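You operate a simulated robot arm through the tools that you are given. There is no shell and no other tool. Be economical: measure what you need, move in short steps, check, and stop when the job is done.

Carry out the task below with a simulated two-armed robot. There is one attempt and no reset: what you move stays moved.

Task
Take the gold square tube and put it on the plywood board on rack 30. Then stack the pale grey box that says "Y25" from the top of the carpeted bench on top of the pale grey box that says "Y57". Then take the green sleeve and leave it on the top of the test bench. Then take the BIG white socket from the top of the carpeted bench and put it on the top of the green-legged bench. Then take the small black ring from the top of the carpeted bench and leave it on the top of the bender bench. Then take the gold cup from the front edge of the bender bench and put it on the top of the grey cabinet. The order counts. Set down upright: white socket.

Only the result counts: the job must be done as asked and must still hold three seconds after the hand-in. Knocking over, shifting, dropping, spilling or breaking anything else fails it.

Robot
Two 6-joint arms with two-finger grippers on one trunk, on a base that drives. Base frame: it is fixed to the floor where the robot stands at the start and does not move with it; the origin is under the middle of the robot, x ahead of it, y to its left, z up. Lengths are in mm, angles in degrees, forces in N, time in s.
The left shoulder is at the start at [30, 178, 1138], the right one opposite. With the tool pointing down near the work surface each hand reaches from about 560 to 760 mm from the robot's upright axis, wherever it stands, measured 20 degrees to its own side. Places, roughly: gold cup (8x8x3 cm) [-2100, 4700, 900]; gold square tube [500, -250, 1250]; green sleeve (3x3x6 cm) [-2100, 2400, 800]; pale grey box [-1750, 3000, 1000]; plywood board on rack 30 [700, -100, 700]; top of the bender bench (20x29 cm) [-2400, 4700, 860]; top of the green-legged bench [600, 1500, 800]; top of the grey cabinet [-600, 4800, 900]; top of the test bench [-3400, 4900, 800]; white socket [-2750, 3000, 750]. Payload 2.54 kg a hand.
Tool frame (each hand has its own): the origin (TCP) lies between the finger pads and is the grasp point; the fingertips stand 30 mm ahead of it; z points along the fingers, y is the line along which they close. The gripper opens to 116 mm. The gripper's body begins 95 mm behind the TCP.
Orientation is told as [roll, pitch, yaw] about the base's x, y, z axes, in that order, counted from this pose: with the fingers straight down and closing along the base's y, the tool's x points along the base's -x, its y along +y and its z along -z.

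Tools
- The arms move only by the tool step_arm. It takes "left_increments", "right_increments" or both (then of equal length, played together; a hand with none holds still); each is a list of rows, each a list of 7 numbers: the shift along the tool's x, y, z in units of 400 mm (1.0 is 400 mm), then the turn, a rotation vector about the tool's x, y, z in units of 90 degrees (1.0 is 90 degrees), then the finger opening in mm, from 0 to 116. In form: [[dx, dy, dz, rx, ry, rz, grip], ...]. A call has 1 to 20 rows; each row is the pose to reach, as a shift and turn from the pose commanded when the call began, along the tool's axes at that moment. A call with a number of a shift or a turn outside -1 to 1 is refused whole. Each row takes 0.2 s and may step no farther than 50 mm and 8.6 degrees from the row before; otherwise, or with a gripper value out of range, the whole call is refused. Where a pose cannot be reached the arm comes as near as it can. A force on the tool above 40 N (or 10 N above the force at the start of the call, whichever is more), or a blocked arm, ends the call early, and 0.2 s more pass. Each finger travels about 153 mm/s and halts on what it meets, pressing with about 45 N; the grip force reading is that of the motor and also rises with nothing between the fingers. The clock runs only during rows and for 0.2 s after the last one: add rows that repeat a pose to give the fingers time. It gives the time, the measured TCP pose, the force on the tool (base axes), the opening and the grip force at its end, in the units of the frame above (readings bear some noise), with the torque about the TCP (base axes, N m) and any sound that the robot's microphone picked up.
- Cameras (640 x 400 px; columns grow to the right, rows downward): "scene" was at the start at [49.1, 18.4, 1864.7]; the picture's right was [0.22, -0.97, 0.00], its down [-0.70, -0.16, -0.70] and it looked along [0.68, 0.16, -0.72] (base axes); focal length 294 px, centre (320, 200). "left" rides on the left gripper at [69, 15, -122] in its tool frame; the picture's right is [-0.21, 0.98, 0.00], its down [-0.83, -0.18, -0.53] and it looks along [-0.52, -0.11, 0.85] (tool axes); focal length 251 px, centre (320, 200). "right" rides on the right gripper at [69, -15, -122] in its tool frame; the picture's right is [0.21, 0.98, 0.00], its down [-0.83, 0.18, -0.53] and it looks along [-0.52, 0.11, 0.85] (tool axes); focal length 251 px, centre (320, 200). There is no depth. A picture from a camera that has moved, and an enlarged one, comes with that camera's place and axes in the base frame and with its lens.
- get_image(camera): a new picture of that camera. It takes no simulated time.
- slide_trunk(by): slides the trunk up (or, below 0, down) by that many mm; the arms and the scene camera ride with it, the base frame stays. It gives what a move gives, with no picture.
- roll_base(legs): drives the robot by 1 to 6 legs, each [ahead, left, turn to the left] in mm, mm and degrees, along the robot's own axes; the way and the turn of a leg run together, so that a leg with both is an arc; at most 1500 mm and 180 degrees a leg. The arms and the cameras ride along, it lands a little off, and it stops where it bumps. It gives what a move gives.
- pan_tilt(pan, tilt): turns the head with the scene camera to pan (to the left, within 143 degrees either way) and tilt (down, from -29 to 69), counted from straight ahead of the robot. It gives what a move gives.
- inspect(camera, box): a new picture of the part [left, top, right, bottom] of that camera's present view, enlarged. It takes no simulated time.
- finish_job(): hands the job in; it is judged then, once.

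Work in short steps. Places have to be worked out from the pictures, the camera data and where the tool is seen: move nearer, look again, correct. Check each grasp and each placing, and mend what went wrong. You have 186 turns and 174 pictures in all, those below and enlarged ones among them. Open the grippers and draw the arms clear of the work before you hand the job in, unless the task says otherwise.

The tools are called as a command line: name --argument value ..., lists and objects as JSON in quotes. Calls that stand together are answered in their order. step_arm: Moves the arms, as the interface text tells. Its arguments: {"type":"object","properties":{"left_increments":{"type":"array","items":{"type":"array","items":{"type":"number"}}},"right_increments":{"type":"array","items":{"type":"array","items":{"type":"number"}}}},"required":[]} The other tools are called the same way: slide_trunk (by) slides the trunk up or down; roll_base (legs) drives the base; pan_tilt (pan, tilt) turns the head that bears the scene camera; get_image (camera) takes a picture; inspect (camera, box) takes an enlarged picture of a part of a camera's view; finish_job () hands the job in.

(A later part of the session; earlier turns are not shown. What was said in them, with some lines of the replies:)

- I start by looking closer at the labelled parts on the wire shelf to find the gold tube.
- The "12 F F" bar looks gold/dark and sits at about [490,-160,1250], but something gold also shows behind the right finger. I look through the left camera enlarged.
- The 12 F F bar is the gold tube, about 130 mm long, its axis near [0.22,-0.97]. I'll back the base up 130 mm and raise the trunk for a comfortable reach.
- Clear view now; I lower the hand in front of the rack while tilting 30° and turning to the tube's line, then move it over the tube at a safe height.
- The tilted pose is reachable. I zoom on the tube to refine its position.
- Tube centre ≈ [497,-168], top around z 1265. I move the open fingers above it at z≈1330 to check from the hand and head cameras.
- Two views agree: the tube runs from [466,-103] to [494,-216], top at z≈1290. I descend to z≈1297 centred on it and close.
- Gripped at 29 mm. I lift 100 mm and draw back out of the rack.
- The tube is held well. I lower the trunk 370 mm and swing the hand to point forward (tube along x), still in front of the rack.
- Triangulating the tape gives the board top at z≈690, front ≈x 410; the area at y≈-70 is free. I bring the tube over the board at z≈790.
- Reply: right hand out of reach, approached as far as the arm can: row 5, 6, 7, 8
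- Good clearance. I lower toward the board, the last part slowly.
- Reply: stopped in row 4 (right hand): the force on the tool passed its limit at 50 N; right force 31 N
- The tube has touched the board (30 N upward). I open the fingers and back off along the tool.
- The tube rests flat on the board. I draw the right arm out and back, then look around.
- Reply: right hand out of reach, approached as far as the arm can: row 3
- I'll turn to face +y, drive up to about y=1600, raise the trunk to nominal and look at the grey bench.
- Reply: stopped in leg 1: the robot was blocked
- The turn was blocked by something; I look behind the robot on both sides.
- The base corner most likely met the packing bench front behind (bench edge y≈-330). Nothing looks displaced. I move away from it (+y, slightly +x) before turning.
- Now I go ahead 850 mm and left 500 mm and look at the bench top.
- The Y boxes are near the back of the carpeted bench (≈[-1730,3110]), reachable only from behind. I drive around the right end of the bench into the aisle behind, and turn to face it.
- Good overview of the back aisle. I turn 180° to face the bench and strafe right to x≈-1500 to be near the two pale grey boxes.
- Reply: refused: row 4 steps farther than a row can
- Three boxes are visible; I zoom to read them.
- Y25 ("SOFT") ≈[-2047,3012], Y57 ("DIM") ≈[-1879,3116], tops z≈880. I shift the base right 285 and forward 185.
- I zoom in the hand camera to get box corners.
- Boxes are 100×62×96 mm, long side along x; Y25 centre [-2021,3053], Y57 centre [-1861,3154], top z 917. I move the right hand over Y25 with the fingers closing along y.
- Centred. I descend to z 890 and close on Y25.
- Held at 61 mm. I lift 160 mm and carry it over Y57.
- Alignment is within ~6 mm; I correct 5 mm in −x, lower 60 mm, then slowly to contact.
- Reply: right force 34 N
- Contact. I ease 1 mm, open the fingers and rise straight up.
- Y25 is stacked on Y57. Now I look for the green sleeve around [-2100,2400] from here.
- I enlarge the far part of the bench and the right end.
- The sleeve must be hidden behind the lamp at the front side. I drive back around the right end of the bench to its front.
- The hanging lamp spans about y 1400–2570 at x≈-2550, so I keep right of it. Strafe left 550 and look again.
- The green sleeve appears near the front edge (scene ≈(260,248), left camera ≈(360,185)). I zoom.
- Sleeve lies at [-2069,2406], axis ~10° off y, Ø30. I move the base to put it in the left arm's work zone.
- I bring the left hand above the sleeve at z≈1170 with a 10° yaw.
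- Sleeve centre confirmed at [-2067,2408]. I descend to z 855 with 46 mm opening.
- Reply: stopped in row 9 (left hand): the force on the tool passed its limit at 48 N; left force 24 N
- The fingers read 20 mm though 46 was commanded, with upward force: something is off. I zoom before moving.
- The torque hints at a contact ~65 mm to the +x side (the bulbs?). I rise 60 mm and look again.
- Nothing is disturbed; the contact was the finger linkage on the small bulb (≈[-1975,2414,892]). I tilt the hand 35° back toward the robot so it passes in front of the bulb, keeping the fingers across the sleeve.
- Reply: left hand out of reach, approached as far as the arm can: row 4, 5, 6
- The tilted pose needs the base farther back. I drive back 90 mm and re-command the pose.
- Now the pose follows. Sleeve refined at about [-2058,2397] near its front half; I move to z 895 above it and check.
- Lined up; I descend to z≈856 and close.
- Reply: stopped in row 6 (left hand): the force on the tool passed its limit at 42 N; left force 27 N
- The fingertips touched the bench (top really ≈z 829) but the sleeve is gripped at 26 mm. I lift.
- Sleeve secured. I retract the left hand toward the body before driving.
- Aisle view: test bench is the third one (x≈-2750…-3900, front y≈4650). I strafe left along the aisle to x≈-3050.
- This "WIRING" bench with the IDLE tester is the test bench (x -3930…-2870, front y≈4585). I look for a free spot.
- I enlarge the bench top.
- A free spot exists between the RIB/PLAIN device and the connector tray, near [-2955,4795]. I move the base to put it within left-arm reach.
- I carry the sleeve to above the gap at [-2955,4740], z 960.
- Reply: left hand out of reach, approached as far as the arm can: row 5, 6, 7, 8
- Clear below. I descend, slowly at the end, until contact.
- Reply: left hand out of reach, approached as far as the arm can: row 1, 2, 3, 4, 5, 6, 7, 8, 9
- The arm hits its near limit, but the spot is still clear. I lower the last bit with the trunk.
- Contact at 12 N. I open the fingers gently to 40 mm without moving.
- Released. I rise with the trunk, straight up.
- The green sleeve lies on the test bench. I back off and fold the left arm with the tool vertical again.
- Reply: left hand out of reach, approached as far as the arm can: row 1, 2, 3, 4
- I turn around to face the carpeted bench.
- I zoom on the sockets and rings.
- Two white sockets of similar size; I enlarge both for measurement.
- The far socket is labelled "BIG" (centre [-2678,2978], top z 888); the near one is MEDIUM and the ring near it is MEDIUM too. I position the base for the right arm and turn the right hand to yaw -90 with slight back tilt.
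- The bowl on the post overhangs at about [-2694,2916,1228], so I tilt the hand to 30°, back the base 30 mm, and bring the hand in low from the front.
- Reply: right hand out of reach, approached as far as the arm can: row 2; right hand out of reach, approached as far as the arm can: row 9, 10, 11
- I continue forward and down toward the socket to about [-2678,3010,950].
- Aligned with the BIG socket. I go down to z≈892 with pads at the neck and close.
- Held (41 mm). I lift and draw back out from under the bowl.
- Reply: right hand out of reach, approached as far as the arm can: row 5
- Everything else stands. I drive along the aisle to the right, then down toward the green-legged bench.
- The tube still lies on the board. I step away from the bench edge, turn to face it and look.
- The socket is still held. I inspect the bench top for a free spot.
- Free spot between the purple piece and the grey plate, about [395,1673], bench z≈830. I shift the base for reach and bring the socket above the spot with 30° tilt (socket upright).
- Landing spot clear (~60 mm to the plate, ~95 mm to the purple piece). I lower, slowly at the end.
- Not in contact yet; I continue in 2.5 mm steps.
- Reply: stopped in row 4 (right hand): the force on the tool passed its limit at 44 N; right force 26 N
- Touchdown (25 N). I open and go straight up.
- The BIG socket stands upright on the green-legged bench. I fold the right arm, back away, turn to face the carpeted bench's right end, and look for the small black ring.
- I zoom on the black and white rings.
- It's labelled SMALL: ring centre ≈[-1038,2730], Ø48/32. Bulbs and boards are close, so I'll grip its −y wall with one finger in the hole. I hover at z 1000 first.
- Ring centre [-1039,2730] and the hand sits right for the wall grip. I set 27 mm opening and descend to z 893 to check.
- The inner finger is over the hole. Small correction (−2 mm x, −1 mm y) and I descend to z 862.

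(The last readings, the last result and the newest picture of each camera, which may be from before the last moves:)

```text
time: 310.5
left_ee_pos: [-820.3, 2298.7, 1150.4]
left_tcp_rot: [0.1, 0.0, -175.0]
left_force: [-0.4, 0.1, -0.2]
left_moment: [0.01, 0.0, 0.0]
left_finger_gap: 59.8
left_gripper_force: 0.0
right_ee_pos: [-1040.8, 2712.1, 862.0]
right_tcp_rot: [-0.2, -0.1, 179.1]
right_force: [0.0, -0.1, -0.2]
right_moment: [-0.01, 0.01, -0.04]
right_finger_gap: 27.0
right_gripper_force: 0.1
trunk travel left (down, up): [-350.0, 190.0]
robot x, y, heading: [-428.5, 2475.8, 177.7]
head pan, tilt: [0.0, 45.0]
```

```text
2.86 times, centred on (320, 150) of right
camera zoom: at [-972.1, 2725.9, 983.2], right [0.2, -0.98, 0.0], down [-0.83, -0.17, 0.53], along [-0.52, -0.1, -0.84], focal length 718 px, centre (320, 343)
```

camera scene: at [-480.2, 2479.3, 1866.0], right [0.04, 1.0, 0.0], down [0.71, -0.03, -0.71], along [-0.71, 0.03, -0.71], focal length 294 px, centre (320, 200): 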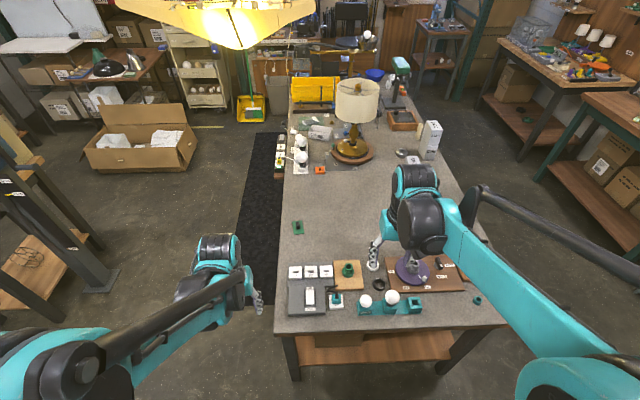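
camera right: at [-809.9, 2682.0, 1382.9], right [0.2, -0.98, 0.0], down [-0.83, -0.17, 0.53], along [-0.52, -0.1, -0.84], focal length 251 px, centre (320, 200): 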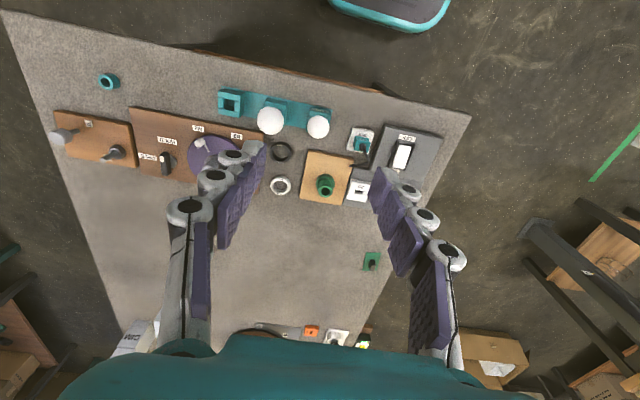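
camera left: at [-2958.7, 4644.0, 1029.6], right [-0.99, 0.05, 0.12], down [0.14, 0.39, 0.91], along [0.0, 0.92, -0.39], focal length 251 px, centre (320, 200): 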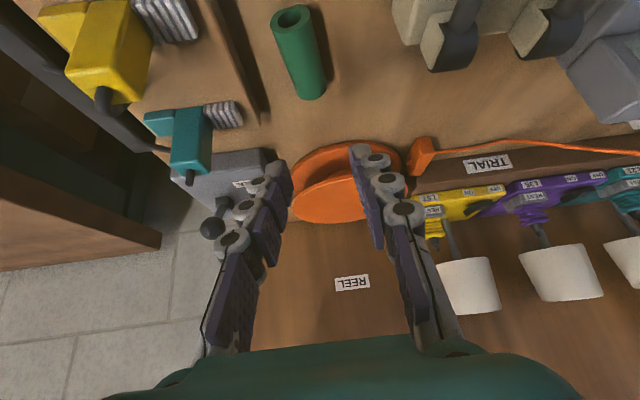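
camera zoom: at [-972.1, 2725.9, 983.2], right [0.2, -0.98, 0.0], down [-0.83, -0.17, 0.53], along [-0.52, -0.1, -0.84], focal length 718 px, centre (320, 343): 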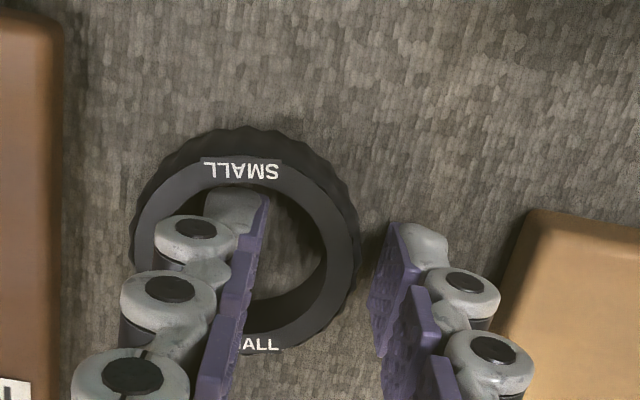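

The finger is inside the ring with no contact force. I close on the wall.

step_arm --right_increments '[[0, 0, 0, 0, 0, 0, 20], [0, 0, 0, 0, 0, 0, 12], [0, 0, 0, 0, 0, 0, 4], [0, 0, 0, 0, 0, 0, 4], [0, 0, -0.05, 0, 0, 0, 4], [0, 0, -0.15, 0, 0, 0, 4], [0, 0, -0.25, 0, 0, 0, 4]]'

get_image --camera "right"

```text
time: 312.1
left_ee_pos: [-818.4, 2298.4, 1150.7]
left_tcp_rot: [0.2, 0.0, -175.0]
left_force: [-0.1, 0.1, -0.6]
left_moment: [0.0, 0.05, 0.01]
left_finger_gap: 60.1
left_gripper_force: 0.1
right_ee_pos: [-1040.8, 2710.7, 963.3]
right_tcp_rot: [-0.1, -0.1, 179.2]
right_force: [0.1, 0.2, 0.1]
right_moment: [-0.02, -0.02, 0.01]
right_finger_gap: 8.2
right_gripper_force: 36.0
trunk travel left (down, up): [-350.0, 190.0]
robot x, y, heading: [-426.9, 2477.7, 177.6]
head pan, tilt: [0.0, 45.0]
```

```text
59 pictures are left
camera right: at [-971.0, 2725.4, 1083.7], right [0.2, -0.98, 0.0], down [-0.83, -0.17, 0.54], along [-0.53, -0.1, -0.84], focal length 251 px, centre (320, 200)
```

right: 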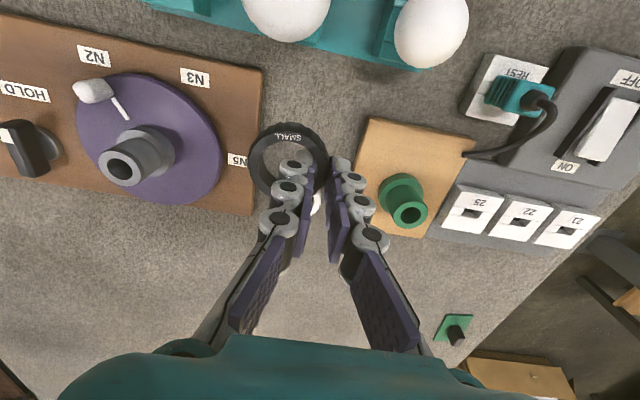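

Ring held on its wall. I fold up and drive around to the bender bench.

step_arm --right_increments '[[0.05, 0, -0.09, 0, 0, 0, 4], [0.1, 0, -0.18, 0, 0, 0, 4], [0.15, 0, -0.27, 0, 0, 0, 4], [0.2, 0, -0.36, 0, 0, 0, 4], [0.25, 0, -0.45, 0, 0, 0, 4], [0.3, 0, -0.54, 0, 0, 0, 4], [0.35, 0, -0.63, 0, 0, 0, 4], [0.4, 0, -0.72, 0, 0, 0, 4]]'

roll_base --legs '[[-230, 0, 0], [0, 0, -87.6], [1375, 0, 0], [0, 1200, 0], [0, 1200, 0]]'

pan_tilt --pan -15 --tilt 42

get_image --camera "scene"

get_image --camera "right"

```text
time: 313.9
left_ee_pos: [-818.7, 2297.0, 1151.1]
left_tcp_rot: [0.0, 0.0, -175.0]
left_force: [-0.1, -0.8, 0.7]
left_moment: [0.04, 0.05, -0.06]
left_finger_gap: 60.0
left_gripper_force: 0.0
right_ee_pos: [-878.0, 2707.2, 1249.5]
right_tcp_rot: [-0.2, -0.2, 179.2]
right_force: [0.8, 0.4, 0.1]
right_moment: [-0.02, 0.04, -0.01]
right_finger_gap: 8.0
right_gripper_force: 36.0
trunk travel left (down, up): [-350.0, 190.0]
robot x, y, heading: [-430.5, 2474.8, 177.8]
head pan, tilt: [0.0, 45.0]
```

```text
time: 337.1
left_ee_pos: [-2813.8, 4189.6, 1150.2]
left_tcp_rot: [0.1, 0.1, 98.4]
left_force: [-1.1, 0.7, -0.4]
left_moment: [-0.01, -0.01, 0.02]
left_finger_gap: 60.0
left_gripper_force: 0.1
right_ee_pos: [-2407.8, 4273.8, 1250.0]
right_tcp_rot: [-0.1, -0.1, 92.4]
right_force: [-1.0, -0.5, -0.1]
right_moment: [0.0, 0.01, 0.0]
right_finger_gap: 7.9
right_gripper_force: 35.4
trunk travel left (down, up): [-350.0, 190.0]
robot x, y, heading: [-2614.4, 3808.3, 91.2]
head pan, tilt: [0.0, 45.0]
```

```text
time: 337.9
left_ee_pos: [-2812.7, 4188.8, 1149.9]
left_tcp_rot: [0.2, 0.0, 98.2]
left_force: [-0.8, -0.4, -0.2]
left_moment: [0.03, 0.03, 0.0]
left_finger_gap: 60.1
left_gripper_force: 0.1
right_ee_pos: [-2407.3, 4273.1, 1249.8]
right_tcp_rot: [-0.2, -0.1, 92.5]
right_force: [-0.1, 0.9, -0.8]
right_moment: [-0.01, -0.02, -0.04]
right_finger_gap: 7.9
right_gripper_force: 35.3
trunk travel left (down, up): [-350.0, 190.0]
robot x, y, heading: [-2611.6, 3811.2, 90.9]
head pan, tilt: [-15.0, 42.0]
```

```text
58 pictures are left
camera scene: at [-2591.1, 3860.8, 1870.3], right [0.97, -0.24, 0.0], down [-0.16, -0.65, -0.74], along [0.18, 0.72, -0.67], focal length 294 px, centre (320, 200)
```

scene: 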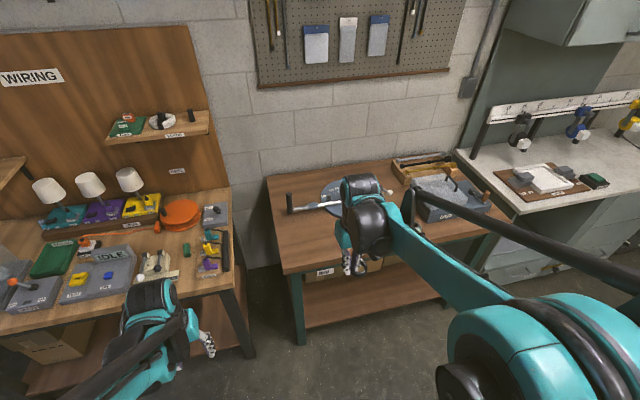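

```text
57 pictures are left
camera right: at [-2391.0, 4205.1, 1370.7], right [-0.97, -0.26, 0.0], down [-0.22, 0.82, 0.54], along [-0.13, 0.52, -0.84], focal length 251 px, centre (320, 200)
```

right: 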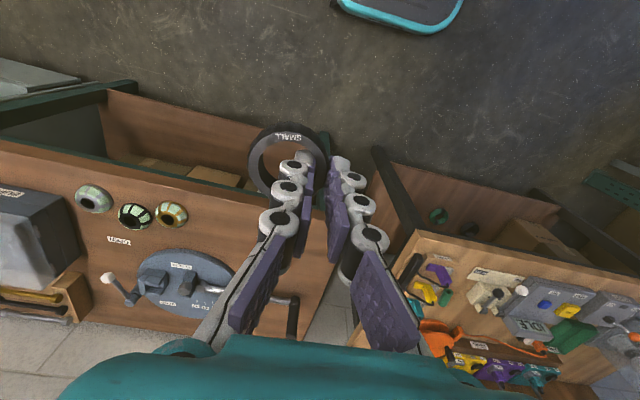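

The front-left of the bender bench is free. I advance 200 mm and bring the ring above [-2430,4640].

roll_base --legs '[[200, 0, 0]]'

step_arm --right_increments '[[-0.053, 0.005, 0.09, 0, 0, 0, 4], [-0.105, 0.01, 0.18, 0, 0, 0, 4], [-0.158, 0.015, 0.27, 0, 0, 0, 4], [-0.21, 0.02, 0.36, 0, 0, 0, 4], [-0.263, 0.024, 0.453, 0, 0, 0, 4], [-0.315, 0.03, 0.544, 0, 0, 0, 4], [-0.368, 0.034, 0.634, 0, 0, 0, 4], [-0.42, 0.039, 0.725, 0, 0, 0, 4], [-0.42, 0.039, 0.725, 0, 0, 0, 4]]'

get_image --camera "right"

get_image --camera "scene"

```text
time: 339.5
left_ee_pos: [-2815.9, 4388.8, 1149.7]
left_tcp_rot: [0.1, 0.0, 98.4]
left_force: [0.0, -0.2, -0.8]
left_moment: [-0.01, 0.02, 0.01]
left_finger_gap: 59.8
left_gripper_force: 0.1
right_ee_pos: [-2411.7, 4472.6, 1249.8]
right_tcp_rot: [-0.2, -0.1, 92.4]
right_force: [-0.2, 0.4, -0.2]
right_moment: [-0.03, 0.03, 0.01]
right_finger_gap: 7.8
right_gripper_force: 35.1
trunk travel left (down, up): [-350.0, 190.0]
robot x, y, heading: [-2613.0, 4010.1, 91.0]
head pan, tilt: [-15.0, 42.0]
```

```text
time: 341.5
left_ee_pos: [-2815.1, 4387.4, 1149.9]
left_tcp_rot: [0.1, 0.0, 98.2]
left_force: [0.2, -0.4, 0.1]
left_moment: [0.0, -0.01, -0.01]
left_finger_gap: 60.1
left_gripper_force: 0.1
right_ee_pos: [-2433.1, 4638.8, 960.5]
right_tcp_rot: [-0.2, -0.1, 92.5]
right_force: [0.0, -0.4, 0.4]
right_moment: [0.06, -0.02, 0.01]
right_finger_gap: 7.9
right_gripper_force: 35.6
trunk travel left (down, up): [-350.0, 190.0]
robot x, y, heading: [-2614.0, 4010.7, 90.9]
head pan, tilt: [-15.0, 42.0]
```

```text
56 pictures are left
camera right: at [-2416.0, 4570.8, 1081.7], right [-0.97, -0.26, 0.0], down [-0.22, 0.82, 0.54], along [-0.13, 0.52, -0.84], focal length 251 px, centre (320, 200)
```

right: 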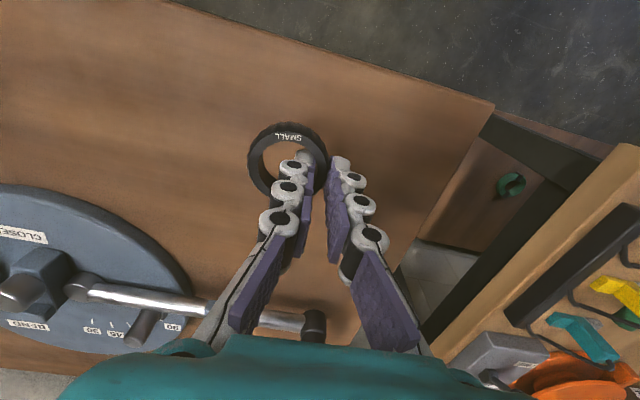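

```text
55 pictures are left
camera scene: at [-2594.8, 4058.5, 1870.4], right [0.97, -0.24, 0.0], down [-0.16, -0.65, -0.74], along [0.18, 0.72, -0.67], focal length 294 px, centre (320, 200)
```

scene: 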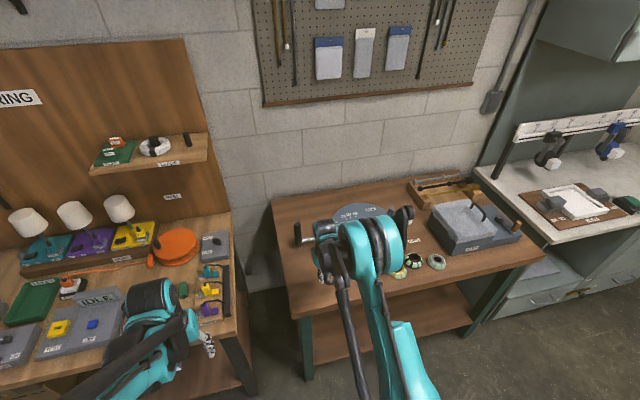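

Clear. I lower to the bench until contact.

step_arm --right_increments '[[0, 0, 0.08, 0, 0, 0, 4], [0, 0, 0.14, 0, 0, 0, 4], [0, 0, 0.148, 0, 0, 0, 4], [0, 0, 0.156, 0, 0, 0, 4], [0, 0, 0.164, 0, 0, 0, 4], [0, 0, 0.172, 0, 0, 0, 4], [0, 0, 0.18, 0, 0, 0, 4], [0, 0, 0.188, 0, 0, 0, 4], [0, 0, 0.196, 0, 0, 0, 4], [0, 0, 0.204, 0, 0, 0, 4], [0, 0, 0.212, 0, 0, 0, 4], [0, 0, 0.22, 0, 0, 0, 4], [0, 0, 0.228, 0, 0, 0, 4], [0, 0, 0.236, 0, 0, 0, 4]]'

```text
time: 343.2
left_ee_pos: [-2817.5, 4386.6, 1151.3]
left_tcp_rot: [0.0, -0.1, 98.3]
left_force: [0.7, -1.0, 1.3]
left_moment: [0.0, 0.02, -0.01]
left_finger_gap: 60.1
left_gripper_force: 0.1
right_ee_pos: [-2432.0, 4640.1, 890.6]
right_tcp_rot: [-0.3, -0.3, 92.4]
right_force: [-1.4, -3.9, 24.1]
right_moment: [-0.31, -0.01, 0.01]
right_finger_gap: 8.0
right_gripper_force: 35.6
trunk travel left (down, up): [-350.0, 190.0]
robot x, y, heading: [-2613.5, 4007.4, 90.9]
head pan, tilt: [-15.0, 42.0]
stopped in row 8 (right hand): the force on the tool passed its limit at 45 N (the readings are from after the stop); the commanded pose is now the measured one
```

Contact. I open to 25 mm and rise.

step_arm --right_increments '[[0, 0, -0.002, 0, 0, 0, 14], [0, 0, -0.002, 0, 0, 0, 20], [0, 0, -0.002, 0, 0, 0, 25], [0, 0, -0.002, 0, 0, 0, 25], [0, 0, -0.05, 0, 0, 0, 25], [0, 0, -0.12, 0, 0, 0, 25], [0, 0, -0.22, 0, 0, 0, 25], [0, 0, -0.32, 0, 0, 0, 25]]'

get_image --camera "right"

```text
time: 345.0
left_ee_pos: [-2817.7, 4387.1, 1149.7]
left_tcp_rot: [0.1, 0.0, 98.3]
left_force: [0.0, 0.5, 0.0]
left_moment: [0.03, 0.0, 0.01]
left_finger_gap: 60.1
left_gripper_force: 0.1
right_ee_pos: [-2432.8, 4639.7, 1018.5]
right_tcp_rot: [-0.2, -0.4, 92.5]
right_force: [-0.1, 0.1, 0.2]
right_moment: [0.01, 0.01, -0.03]
right_finger_gap: 25.1
right_gripper_force: 0.1
trunk travel left (down, up): [-350.0, 190.0]
robot x, y, heading: [-2615.8, 4007.2, 91.4]
head pan, tilt: [-15.0, 42.0]
```

```text
54 pictures are left
camera right: at [-2415.7, 4571.7, 1138.6], right [-0.97, -0.26, -0.01], down [-0.22, 0.81, 0.54], along [-0.13, 0.52, -0.84], focal length 251 px, centre (320, 200)
```

right: 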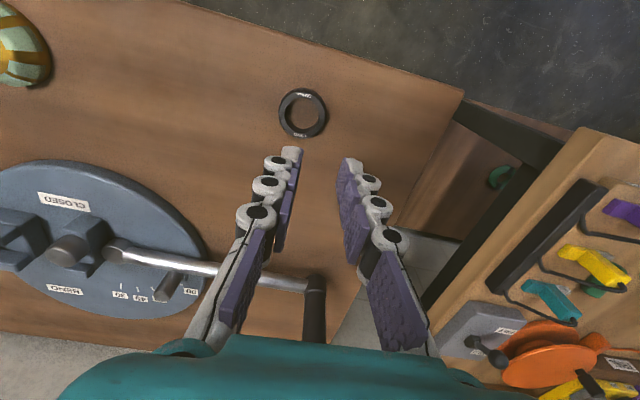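

Ring is down on the bender bench. Now I raise the hand, shift right and look at the cups.

step_arm --right_increments '[[0.05, 0, -0.1, 0, 0, 0, 90], [0.1, 0, -0.2, 0, 0, 0, 90], [0.15, 0, -0.3, 0, 0, 0, 90], [0.2, 0, -0.4, 0, 0, 0, 90]]'

roll_base --legs '[[0, -290, -1]]'

get_image --camera "right"

inspect --camera "scene" --box '[240, 180, 500, 340]'

```text
time: 346.0
left_ee_pos: [-2816.7, 4385.6, 1150.1]
left_tcp_rot: [0.0, -0.1, 98.3]
left_force: [0.7, -0.3, 0.0]
left_moment: [0.01, 0.0, 0.02]
left_finger_gap: 59.9
left_gripper_force: 0.0
right_ee_pos: [-2429.7, 4556.7, 1178.9]
right_tcp_rot: [-0.2, -0.4, 92.4]
right_force: [-0.2, -0.4, -0.3]
right_moment: [0.05, 0.01, 0.02]
right_finger_gap: 90.2
right_gripper_force: 0.0
trunk travel left (down, up): [-350.0, 190.0]
robot x, y, heading: [-2615.5, 4008.8, 91.1]
head pan, tilt: [-15.0, 42.0]
```

```text
time: 348.0
left_ee_pos: [-2516.9, 4393.9, 1149.9]
left_tcp_rot: [0.1, 0.0, 97.1]
left_force: [-0.4, 0.2, 0.0]
left_moment: [0.03, 0.03, -0.01]
left_finger_gap: 60.0
left_gripper_force: 0.0
right_ee_pos: [-2126.6, 4557.2, 1176.5]
right_tcp_rot: [-0.1, -0.3, 91.3]
right_force: [0.0, 0.5, 0.2]
right_moment: [-0.03, 0.01, 0.01]
right_finger_gap: 90.2
right_gripper_force: 0.0
trunk travel left (down, up): [-350.0, 190.0]
robot x, y, heading: [-2323.6, 4011.1, 89.9]
head pan, tilt: [-15.0, 42.0]
```

```text
53 pictures are left
camera right: at [-2111.8, 4488.8, 1297.7], right [-0.97, -0.24, 0.0], down [-0.2, 0.82, 0.54], along [-0.12, 0.52, -0.84], focal length 251 px, centre (320, 200)
```

right: 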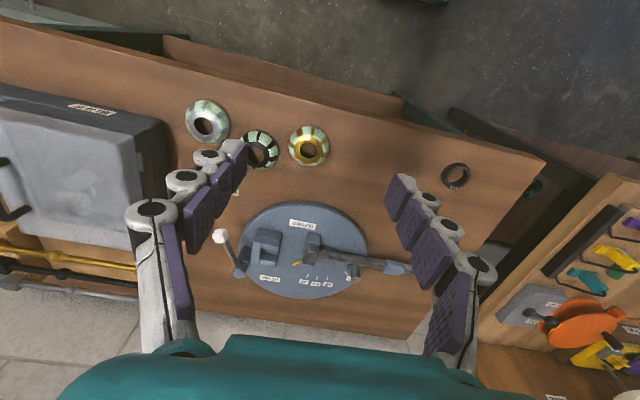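

```text
2.46 times, centred on (370, 260) of scene
camera zoom: at [-2302.3, 4061.6, 1870.3], right [0.97, -0.26, 0.0], down [-0.18, -0.65, -0.74], along [0.19, 0.72, -0.67], focal length 724 px, centre (197, 52)
```

zoom: 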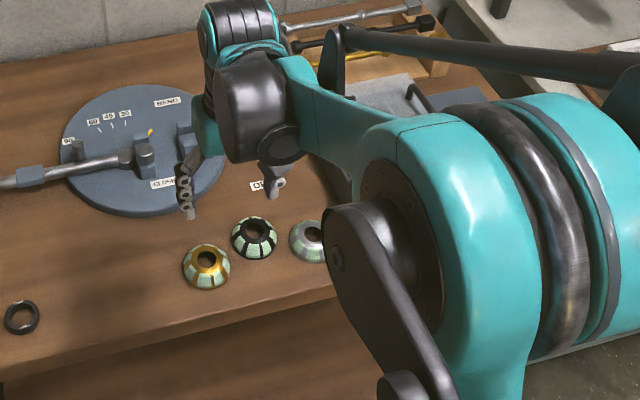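

The gold cup is the left one, ≈[-2130,4648]. I zoom in to see its shape.

inspect --camera "right" --box '[180, 90, 350, 190]'

inspect --camera "scene" --box '[300, 260, 380, 310]'

```text
3.76 times, centred on (265, 140) of right
camera zoom: at [-2111.8, 4488.8, 1297.7], right [-0.97, -0.24, 0.0], down [-0.2, 0.82, 0.54], along [-0.12, 0.52, -0.84], focal length 947 px, centre (527, 426)
```

zoom: 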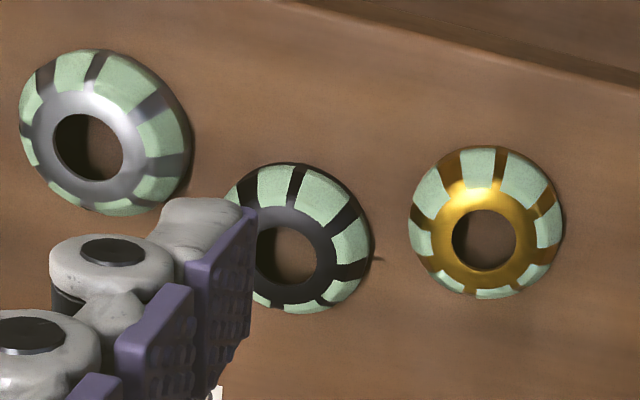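

```text
8.00 times, centred on (340, 285) of scene
camera zoom: at [-2302.3, 4061.6, 1870.3], right [0.97, -0.26, 0.0], down [-0.18, -0.65, -0.74], along [0.19, 0.72, -0.67], focal length 2352 px, centre (160, -480)
```

zoom: 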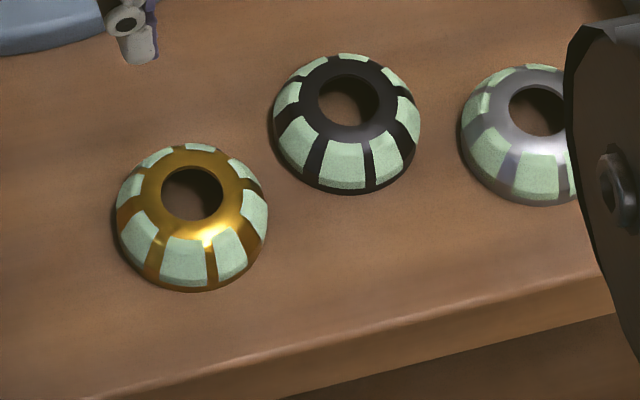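

Gold cup: Ø71 dome, centre ≈[-2130,4650], 16 mm from the black one. I turn the hand so the fingers close along y and hover above.

step_arm --right_increments '[[-0.02, 0, 0.03, 0, 0, -0.085, 100], [-0.04, 0, 0.07, 0, 0, -0.17, 100], [-0.06, 0.001, 0.1, 0, 0, -0.255, 100], [-0.08, 0.001, 0.14, 0, 0, -0.34, 100], [-0.1, 0.002, 0.18, 0, 0, -0.425, 100], [-0.12, 0.002, 0.22, 0, 0, -0.51, 100], [-0.14, 0.003, 0.26, 0, 0, -0.595, 100], [-0.16, 0.003, 0.3, 0, 0, -0.68, 100], [-0.18, 0.004, 0.34, 0, 0, -0.765, 100], [-0.2, 0.004, 0.38, 0, 0, -0.85, 100], [-0.22, 0.004, 0.42, 0, 0, -0.93, 100], [-0.234, 0.004, 0.44, 0, 0, -0.986, 100], [-0.234, 0.004, 0.44, 0, 0, -0.986, 100]]'

get_image --camera "right"

get_image --camera "scene"

```text
time: 350.8
left_ee_pos: [-2517.5, 4393.8, 1151.5]
left_tcp_rot: [0.1, 0.0, 97.1]
left_force: [-0.1, -0.1, -0.8]
left_moment: [0.0, 0.01, -0.03]
left_finger_gap: 60.1
left_gripper_force: 0.0
right_ee_pos: [-2129.7, 4652.2, 1001.5]
right_tcp_rot: [-0.3, 0.2, -179.9]
right_force: [0.4, 0.4, 0.2]
right_moment: [0.0, -0.02, 0.0]
right_finger_gap: 100.1
right_gripper_force: 0.1
trunk travel left (down, up): [-350.0, 190.0]
robot x, y, heading: [-2325.8, 4010.5, 89.8]
head pan, tilt: [-15.0, 42.0]
```

```text
49 pictures are left
camera right: at [-2063.2, 4667.5, 1122.8], right [0.22, -0.98, 0.0], down [-0.83, -0.19, 0.53], along [-0.52, -0.11, -0.85], focal length 251 px, centre (320, 200)
```

right: 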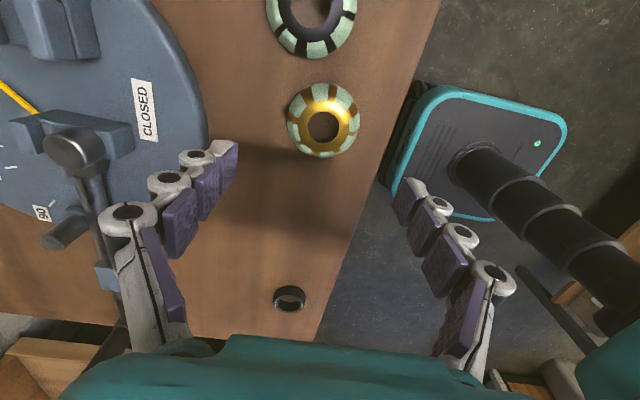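

```text
48 pictures are left
camera scene: at [-2303.0, 4061.5, 1870.3], right [0.97, -0.26, 0.0], down [-0.17, -0.65, -0.74], along [0.19, 0.72, -0.67], focal length 294 px, centre (320, 200)
```

scene: 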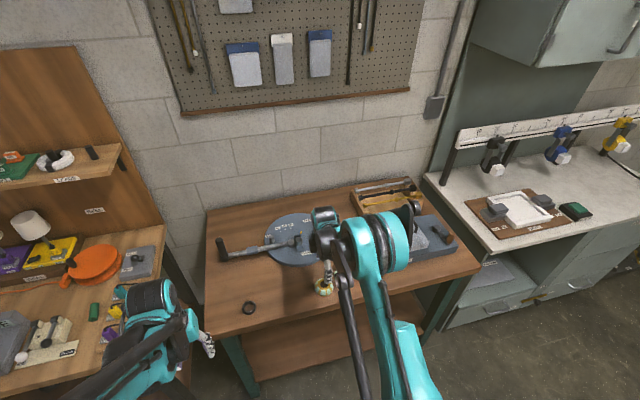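

Centred on the gold cup. I descend to z≈892 and close gently.

step_arm --right_increments '[[0.005, 0.002, 0.1, 0, 0, 0, 92], [0.005, 0.002, 0.2, 0, 0, 0, 92], [0.005, 0.002, 0.25, 0, 0, 0, 92], [0.005, 0.002, 0.273, 0, 0, 0, 92], [0.005, 0.002, 0.273, 0, 0, 0, 92], [0.005, 0.002, 0.273, 0, 0, 0, 80], [0.005, 0.002, 0.273, 0, 0, 0, 72], [0.005, 0.002, 0.273, 0, 0, 0, 62], [0.005, 0.002, 0.273, 0, 0, 0, 60]]'

get_image --camera "right"

```text
time: 352.8
left_ee_pos: [-2518.1, 4393.7, 1151.0]
left_tcp_rot: [0.1, 0.1, 97.2]
left_force: [0.1, 0.1, 1.0]
left_moment: [0.01, 0.02, 0.03]
left_finger_gap: 60.0
left_gripper_force: 0.2
right_ee_pos: [-2127.0, 4652.4, 891.4]
right_tcp_rot: [-0.2, 0.3, -180.1]
right_force: [0.8, 1.1, 3.3]
right_moment: [-0.05, 0.01, 0.02]
right_finger_gap: 71.0
right_gripper_force: 45.3
trunk travel left (down, up): [-350.0, 190.0]
robot x, y, heading: [-2322.1, 4011.6, 90.0]
head pan, tilt: [-15.0, 42.0]
```

```text
47 pictures are left
camera right: at [-2060.7, 4666.9, 1013.6], right [0.21, -0.98, 0.0], down [-0.83, -0.18, 0.53], along [-0.52, -0.11, -0.85], focal length 251 px, centre (320, 200)
```

right: 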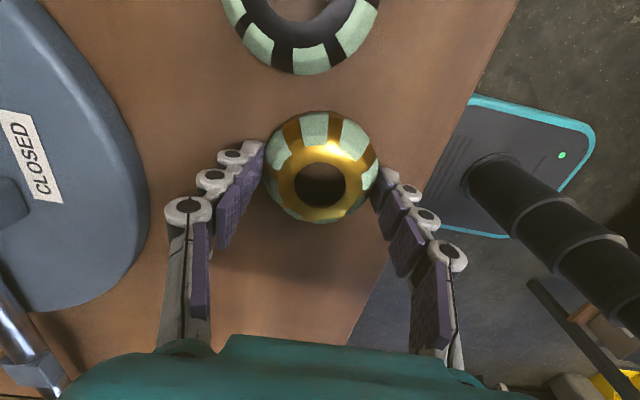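

Gripped at 71 mm. I lift it 100 mm and check.

step_arm --right_increments '[[0, 0, -0.02, 0, 0, 0, 60], [0, 0, -0.06, 0, 0, 0, 60], [0, 0, -0.15, 0, 0, 0, 60], [0, 0, -0.25, 0, 0, 0, 60], [0, 0, -0.25, 0, 0, 0, 60]]'

get_image --camera "right"

```text
time: 354.0
left_ee_pos: [-2517.8, 4394.9, 1151.3]
left_tcp_rot: [0.0, 0.0, 97.1]
left_force: [0.6, -0.4, 0.4]
left_moment: [0.02, 0.04, 0.01]
left_finger_gap: 60.1
left_gripper_force: 0.0
right_ee_pos: [-2127.5, 4650.6, 992.1]
right_tcp_rot: [-0.3, 0.1, -180.0]
right_force: [0.4, 0.3, -0.9]
right_moment: [0.0, 0.0, 0.0]
right_finger_gap: 70.7
right_gripper_force: 44.9
trunk travel left (down, up): [-350.0, 190.0]
robot x, y, heading: [-2322.2, 4008.7, 89.8]
head pan, tilt: [-15.0, 42.0]
```

```text
46 pictures are left
camera right: at [-2060.0, 4666.3, 1113.8], right [0.21, -0.98, 0.0], down [-0.83, -0.18, 0.53], along [-0.52, -0.11, -0.85], focal length 251 px, centre (320, 200)
```

right: 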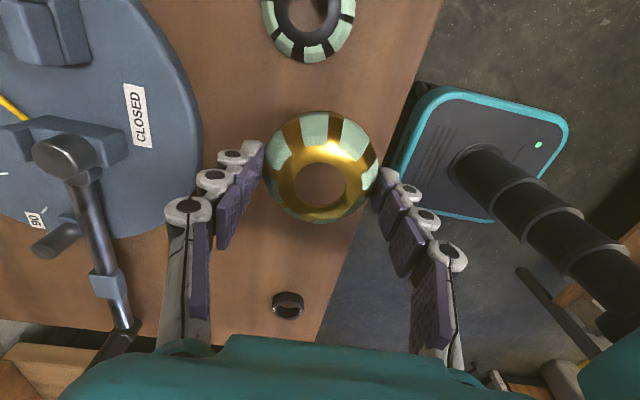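

Held. I raise, back away and strafe along to the grey cabinet.

step_arm --right_increments '[[0, 0.05, -0.1, 0, 0, 0, 60], [0, 0.1, -0.2, 0, 0, 0, 60], [0, 0.2, -0.28, 0, 0, 0, 60], [0, 0.3, -0.36, 0, 0, 0, 60], [0, 0.35, -0.44, 0, 0, 0, 60]]'

roll_base --legs '[[-140, 0, 0], [0, -1450, 0]]'

pan_tilt --pan -5 --tilt 40

get_image --camera "scene"

get_image --camera "left"

```text
refused: row 3 steps farther than a row can; nothing moved
```

```text
time: 362.1
left_ee_pos: [-1064.3, 4247.7, 1150.7]
left_tcp_rot: [0.1, 0.0, 96.9]
left_force: [-0.1, -0.1, 0.5]
left_moment: [-0.04, 0.01, 0.02]
left_finger_gap: 59.9
left_gripper_force: 0.0
right_ee_pos: [-672.7, 4502.0, 992.0]
right_tcp_rot: [-0.3, 0.3, 179.8]
right_force: [-0.2, 0.7, -0.1]
right_moment: [-0.03, 0.0, 0.01]
right_finger_gap: 70.6
right_gripper_force: 44.8
trunk travel left (down, up): [-350.0, 190.0]
robot x, y, heading: [-876.9, 3864.7, 89.5]
head pan, tilt: [-15.0, 42.0]
```

```text
time: 362.9
left_ee_pos: [-1063.7, 4248.7, 1150.7]
left_tcp_rot: [0.2, -0.1, 96.8]
left_force: [0.3, -0.1, 0.1]
left_moment: [-0.01, 0.02, 0.01]
left_finger_gap: 60.0
left_gripper_force: 0.0
right_ee_pos: [-672.7, 4501.8, 992.8]
right_tcp_rot: [-0.3, 0.3, 179.6]
right_force: [0.4, -0.2, -0.7]
right_moment: [-0.03, 0.02, -0.01]
right_finger_gap: 70.8
right_gripper_force: 44.9
trunk travel left (down, up): [-350.0, 190.0]
robot x, y, heading: [-869.4, 3860.9, 89.5]
head pan, tilt: [-5.0, 40.0]
```

```text
45 pictures are left
camera scene: at [-865.6, 3918.6, 1873.2], right [1.0, -0.1, 0.0], down [-0.06, -0.64, -0.77], along [0.07, 0.76, -0.64], focal length 294 px, centre (320, 200)
```

scene: 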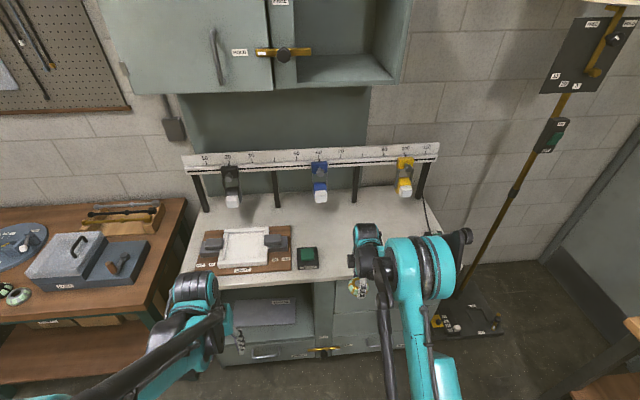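

```text
44 pictures are left
camera left: at [-1071.1, 4177.5, 1272.6], right [-1.0, 0.1, 0.0], down [0.08, 0.84, 0.53], along [0.05, 0.53, -0.85], focal length 251 px, centre (320, 200)
```

left: 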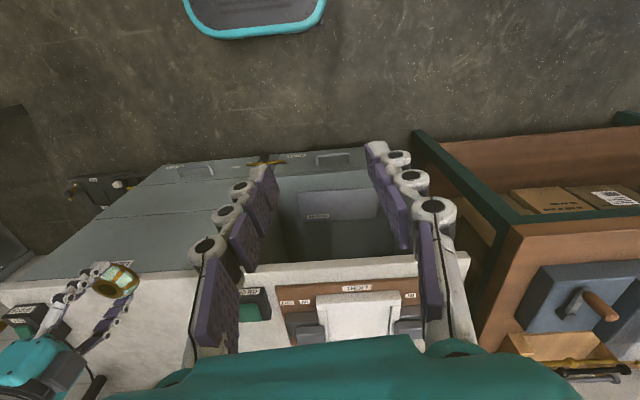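

Toolbox and cups are undisturbed. The cabinet top is free around [-672,4727]. I raise the hand 40 mm and advance the base 225 mm.

step_arm --right_increments '[[0, 0, -0.05, 0, 0, 0, 60], [0, 0, -0.1, 0, 0, 0, 60]]'

roll_base --legs '[[225, 0, 0]]'

get_image --camera "right"

get_image --camera "scene"

```text
time: 363.4
left_ee_pos: [-1064.6, 4249.2, 1150.3]
left_tcp_rot: [0.2, 0.0, 96.9]
left_force: [0.8, -0.1, -0.4]
left_moment: [-0.02, -0.01, -0.01]
left_finger_gap: 60.0
left_gripper_force: 0.1
right_ee_pos: [-673.9, 4501.1, 1032.5]
right_tcp_rot: [-0.2, 0.3, 179.8]
right_force: [-0.7, 0.0, -1.0]
right_moment: [-0.04, -0.02, -0.01]
right_finger_gap: 70.3
right_gripper_force: 45.1
trunk travel left (down, up): [-350.0, 190.0]
robot x, y, heading: [-874.5, 3861.6, 89.7]
head pan, tilt: [-5.0, 40.0]
```

```text
time: 365.2
left_ee_pos: [-1063.3, 4472.9, 1151.0]
left_tcp_rot: [0.1, 0.0, 96.8]
left_force: [-0.4, -0.2, 0.0]
left_moment: [-0.05, 0.0, -0.05]
left_finger_gap: 59.9
left_gripper_force: 0.0
right_ee_pos: [-673.8, 4727.8, 1032.0]
right_tcp_rot: [-0.2, 0.2, 179.8]
right_force: [-0.2, -0.4, -0.6]
right_moment: [-0.04, 0.02, 0.01]
right_finger_gap: 70.7
right_gripper_force: 45.0
trunk travel left (down, up): [-350.0, 190.0]
robot x, y, heading: [-872.1, 4089.7, 89.7]
head pan, tilt: [-5.0, 40.0]
```

```text
43 pictures are left
camera right: at [-605.2, 4741.6, 1153.8], right [0.21, -0.98, 0.0], down [-0.83, -0.18, 0.53], along [-0.52, -0.11, -0.85], focal length 251 px, centre (320, 200)
```

right: 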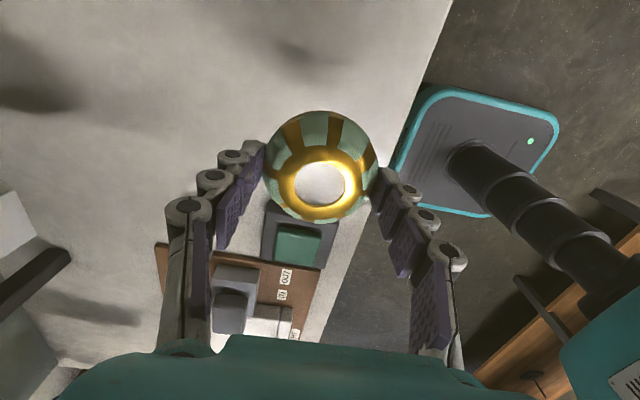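

```text
42 pictures are left
camera scene: at [-864.1, 4143.4, 1873.2], right [1.0, -0.09, 0.0], down [-0.06, -0.64, -0.77], along [0.07, 0.76, -0.64], focal length 294 px, centre (320, 200)
```

scene: 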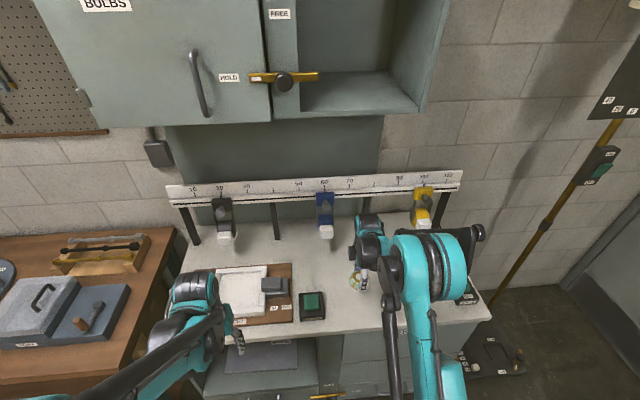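

Spot is clear all round. I lower the cup to the cabinet top.

step_arm --right_increments '[[0.025, 0, 0.09, 0, 0, 0, 60], [0.05, 0, 0.18, 0, 0, 0, 60], [0.05, 0, 0.21, 0, 0, 0, 60], [0.05, 0, 0.217, 0, 0, 0, 60], [0.05, 0, 0.224, 0, 0, 0, 60], [0.05, 0, 0.231, 0, 0, 0, 60], [0.05, 0, 0.238, 0, 0, 0, 60], [0.05, 0, 0.245, 0, 0, 0, 60], [0.05, 0, 0.252, 0, 0, 0, 60], [0.05, 0, 0.259, 0, 0, 0, 60], [0.05, 0, 0.266, 0, 0, 0, 60], [0.05, 0, 0.273, 0, 0, 0, 60], [0.05, 0, 0.28, 0, 0, 0, 60], [0.05, 0, 0.287, 0, 0, 0, 60]]'

get_image --camera "right"

```text
time: 368.2
left_ee_pos: [-1064.0, 4472.3, 1150.1]
left_tcp_rot: [0.1, 0.0, 96.9]
left_force: [-0.1, 0.0, -0.5]
left_moment: [-0.01, -0.01, 0.0]
left_finger_gap: 60.0
left_gripper_force: 0.0
right_ee_pos: [-651.5, 4727.4, 918.2]
right_tcp_rot: [-0.4, 0.1, 179.8]
right_force: [-0.1, 0.3, -0.5]
right_moment: [0.0, 0.01, -0.01]
right_finger_gap: 70.9
right_gripper_force: 44.8
trunk travel left (down, up): [-350.0, 190.0]
robot x, y, heading: [-875.7, 4089.8, 89.7]
head pan, tilt: [-5.0, 40.0]
```

```text
41 pictures are left
camera right: at [-584.6, 4741.6, 1039.3], right [0.21, -0.98, 0.0], down [-0.83, -0.18, 0.53], along [-0.52, -0.11, -0.85], focal length 251 px, centre (320, 200)
```

right: 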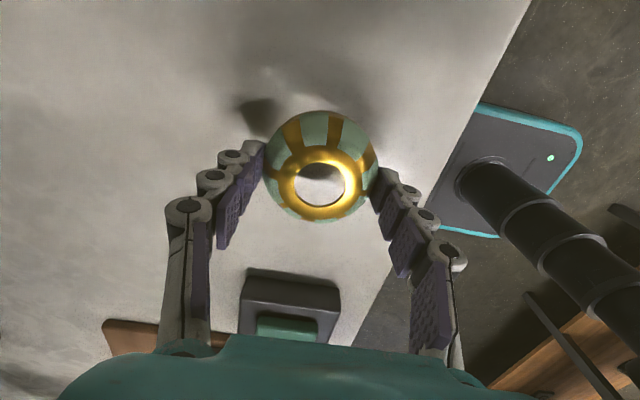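

Not yet in contact (cup bottom ≈z 885); I continue slowly.

step_arm --right_increments '[[0, 0, 0.008, 0, 0, 0, 60], [0, 0, 0.016, 0, 0, 0, 60], [0, 0, 0.023, 0, 0, 0, 60], [0, 0, 0.03, 0, 0, 0, 60], [0, 0, 0.037, 0, 0, 0, 60], [0, 0, 0.044, 0, 0, 0, 60], [0, 0, 0.051, 0, 0, 0, 60], [0, 0, 0.058, 0, 0, 0, 60], [0, 0, 0.065, 0, 0, 0, 60], [0, 0, 0.072, 0, 0, 0, 60], [0, 0, 0.079, 0, 0, 0, 60], [0, 0, 0.086, 0, 0, 0, 60]]'

get_image --camera "right"

```text
time: 370.8
left_ee_pos: [-1064.1, 4471.4, 1150.6]
left_tcp_rot: [0.0, -0.1, 97.0]
left_force: [-0.4, -0.3, -0.5]
left_moment: [0.0, -0.01, -0.03]
left_finger_gap: 59.9
left_gripper_force: 0.0
right_ee_pos: [-653.4, 4727.1, 886.6]
right_tcp_rot: [-0.3, 0.4, 179.9]
right_force: [-2.1, -2.0, 16.1]
right_moment: [-0.33, -0.01, -0.03]
right_finger_gap: 70.9
right_gripper_force: 45.1
trunk travel left (down, up): [-350.0, 190.0]
robot x, y, heading: [-870.7, 4087.8, 89.7]
head pan, tilt: [-5.0, 40.0]
stopped in row 12 (right hand): the force on the tool passed its limit at 44 N (the readings are from after the stop); the commanded pose is now the measured one
```

```text
40 pictures are left
camera right: at [-585.2, 4741.4, 1008.1], right [0.21, -0.98, -0.01], down [-0.83, -0.18, 0.53], along [-0.52, -0.11, -0.85], focal length 251 px, centre (320, 200)
```

right: 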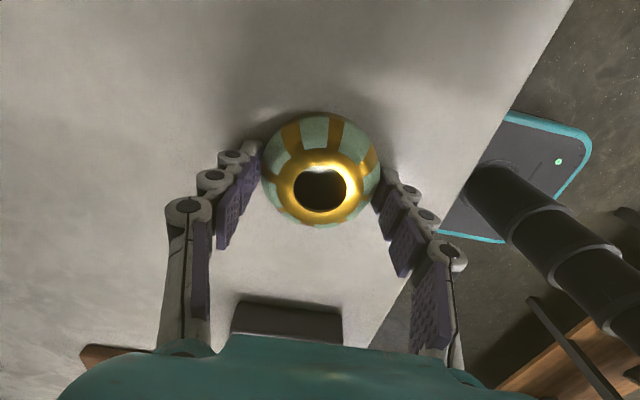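

The cup is on the cabinet. I open the fingers and rise.

step_arm --right_increments '[[0, 0, -0.003, 0, 0, 0, 78], [0, 0, -0.003, 0, 0, 0, 92], [0, 0, -0.003, 0, 0, 0, 94], [0, 0, -0.06, 0, 0, 0, 94], [0, 0, -0.15, 0, 0, 0, 94], [0, 0, -0.26, 0, 0, 0, 94], [0, 0, -0.36, 0, 0, 0, 94], [0, 0, -0.46, 0, 0, 0, 94]]'

get_image --camera "right"

```text
time: 372.6
left_ee_pos: [-1064.5, 4471.6, 1150.9]
left_tcp_rot: [0.1, 0.0, 96.9]
left_force: [-0.1, -0.2, -0.7]
left_moment: [0.04, -0.05, -0.01]
left_finger_gap: 60.0
left_gripper_force: 0.0
right_ee_pos: [-652.3, 4725.4, 1068.8]
right_tcp_rot: [-0.4, 0.1, 179.8]
right_force: [-0.7, -0.4, 0.3]
right_moment: [0.01, 0.01, 0.0]
right_finger_gap: 94.2
right_gripper_force: 0.1
trunk travel left (down, up): [-350.0, 190.0]
robot x, y, heading: [-872.4, 4084.3, 89.8]
head pan, tilt: [-5.0, 40.0]
```

```text
39 pictures are left
camera right: at [-585.4, 4740.6, 1190.4], right [0.21, -0.98, -0.01], down [-0.83, -0.18, 0.53], along [-0.52, -0.11, -0.85], focal length 251 px, centre (320, 200)
```

right: 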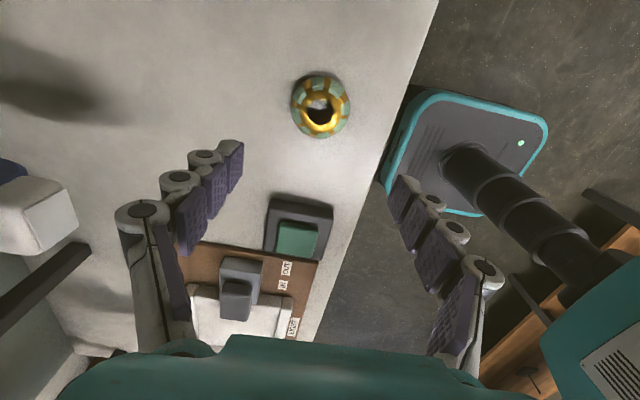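

All six moves are done. I back the robot clear and check the stack and the bender bench once more.

roll_base --legs '[[-220, 0, 0]]'

pan_tilt --pan 125 --tilt 30

get_image --camera "scene"

pan_tilt --pan 60 --tilt 30

get_image --camera "scene"

```text
time: 374.3
left_ee_pos: [-1066.9, 4248.9, 1150.5]
left_tcp_rot: [0.1, -0.1, 96.9]
left_force: [-0.4, -0.9, 0.1]
left_moment: [0.04, 0.0, -0.03]
left_finger_gap: 60.0
left_gripper_force: 0.0
right_ee_pos: [-654.6, 4504.8, 1067.5]
right_tcp_rot: [-0.4, 0.1, 179.9]
right_force: [0.8, 0.2, 0.8]
right_moment: [0.01, 0.03, 0.01]
right_finger_gap: 93.5
right_gripper_force: 0.0
trunk travel left (down, up): [-350.0, 190.0]
robot x, y, heading: [-873.5, 3868.1, 89.6]
head pan, tilt: [-5.0, 40.0]
```

```text
time: 376.4
left_ee_pos: [-1065.8, 4249.1, 1149.8]
left_tcp_rot: [0.1, -0.1, 97.0]
left_force: [0.2, 0.2, 0.7]
left_moment: [0.0, 0.0, 0.0]
left_finger_gap: 60.1
left_gripper_force: 0.0
right_ee_pos: [-653.9, 4504.5, 1068.5]
right_tcp_rot: [-0.2, 0.3, 179.8]
right_force: [0.3, -0.5, 0.4]
right_moment: [-0.01, 0.0, 0.01]
right_finger_gap: 94.0
right_gripper_force: 0.1
trunk travel left (down, up): [-350.0, 190.0]
robot x, y, heading: [-874.2, 3864.7, 89.5]
head pan, tilt: [125.0, 30.0]
```

```text
38 pictures are left
camera scene: at [-947.6, 3784.5, 1888.6], right [-0.57, 0.82, 0.0], down [0.41, 0.28, -0.87], along [-0.71, -0.49, -0.5], focal length 294 px, centre (320, 200)
```

scene: 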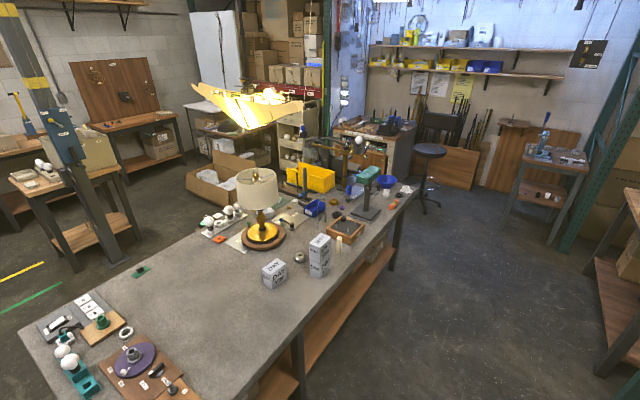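

```text
time: 377.7
left_ee_pos: [-1066.1, 4250.2, 1149.6]
left_tcp_rot: [0.1, 0.0, 97.0]
left_force: [0.4, 0.1, 0.1]
left_moment: [-0.02, 0.0, 0.01]
left_finger_gap: 60.1
left_gripper_force: 0.0
right_ee_pos: [-653.4, 4505.1, 1068.7]
right_tcp_rot: [-0.3, 0.2, 179.9]
right_force: [-0.3, 0.2, 0.0]
right_moment: [0.0, -0.01, 0.0]
right_finger_gap: 94.1
right_gripper_force: 0.0
trunk travel left (down, up): [-350.0, 190.0]
robot x, y, heading: [-875.8, 3865.7, 89.8]
head pan, tilt: [60.0, 30.0]
```

```text
37 pictures are left
camera scene: at [-951.4, 3881.6, 1888.6], right [0.5, 0.86, 0.0], down [0.43, -0.25, -0.87], along [-0.75, 0.44, -0.5], focal length 294 px, centre (320, 200)
```

scene: 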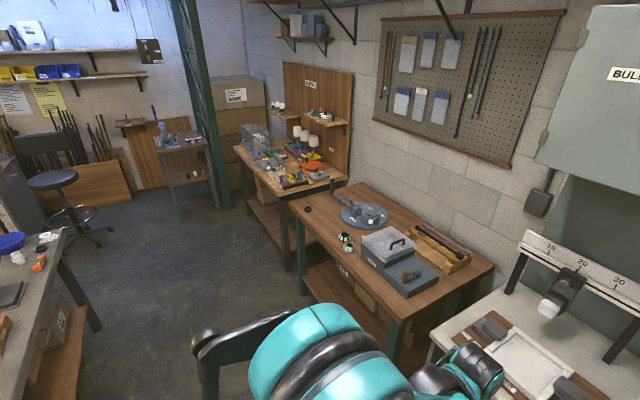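

The stack, ring, sleeve and cup are all in place and nothing has been knocked over, so I hand in.

finish_job

```text
The job is handed in.
```

I did all six moves in the order you asked and handed the job in. The white socket stands upright on the green-legged bench. I saw each piece in place right after setting it down. At the end I looked again at the box stack and the bender bench, and saw nothing knocked over or shifted.

Two contacts happened along the way:
- **Base turn:** the base was blocked once while turning near the rack, probably by the packing bench behind it. I moved away from it before turning again.
- **Green sleeve:** on the first try to grip it, the fingers pressed against something, either the bench top or the small bulb beside it. I backed off and gripped it from a tilted angle.

I saw nothing displaced after either one.
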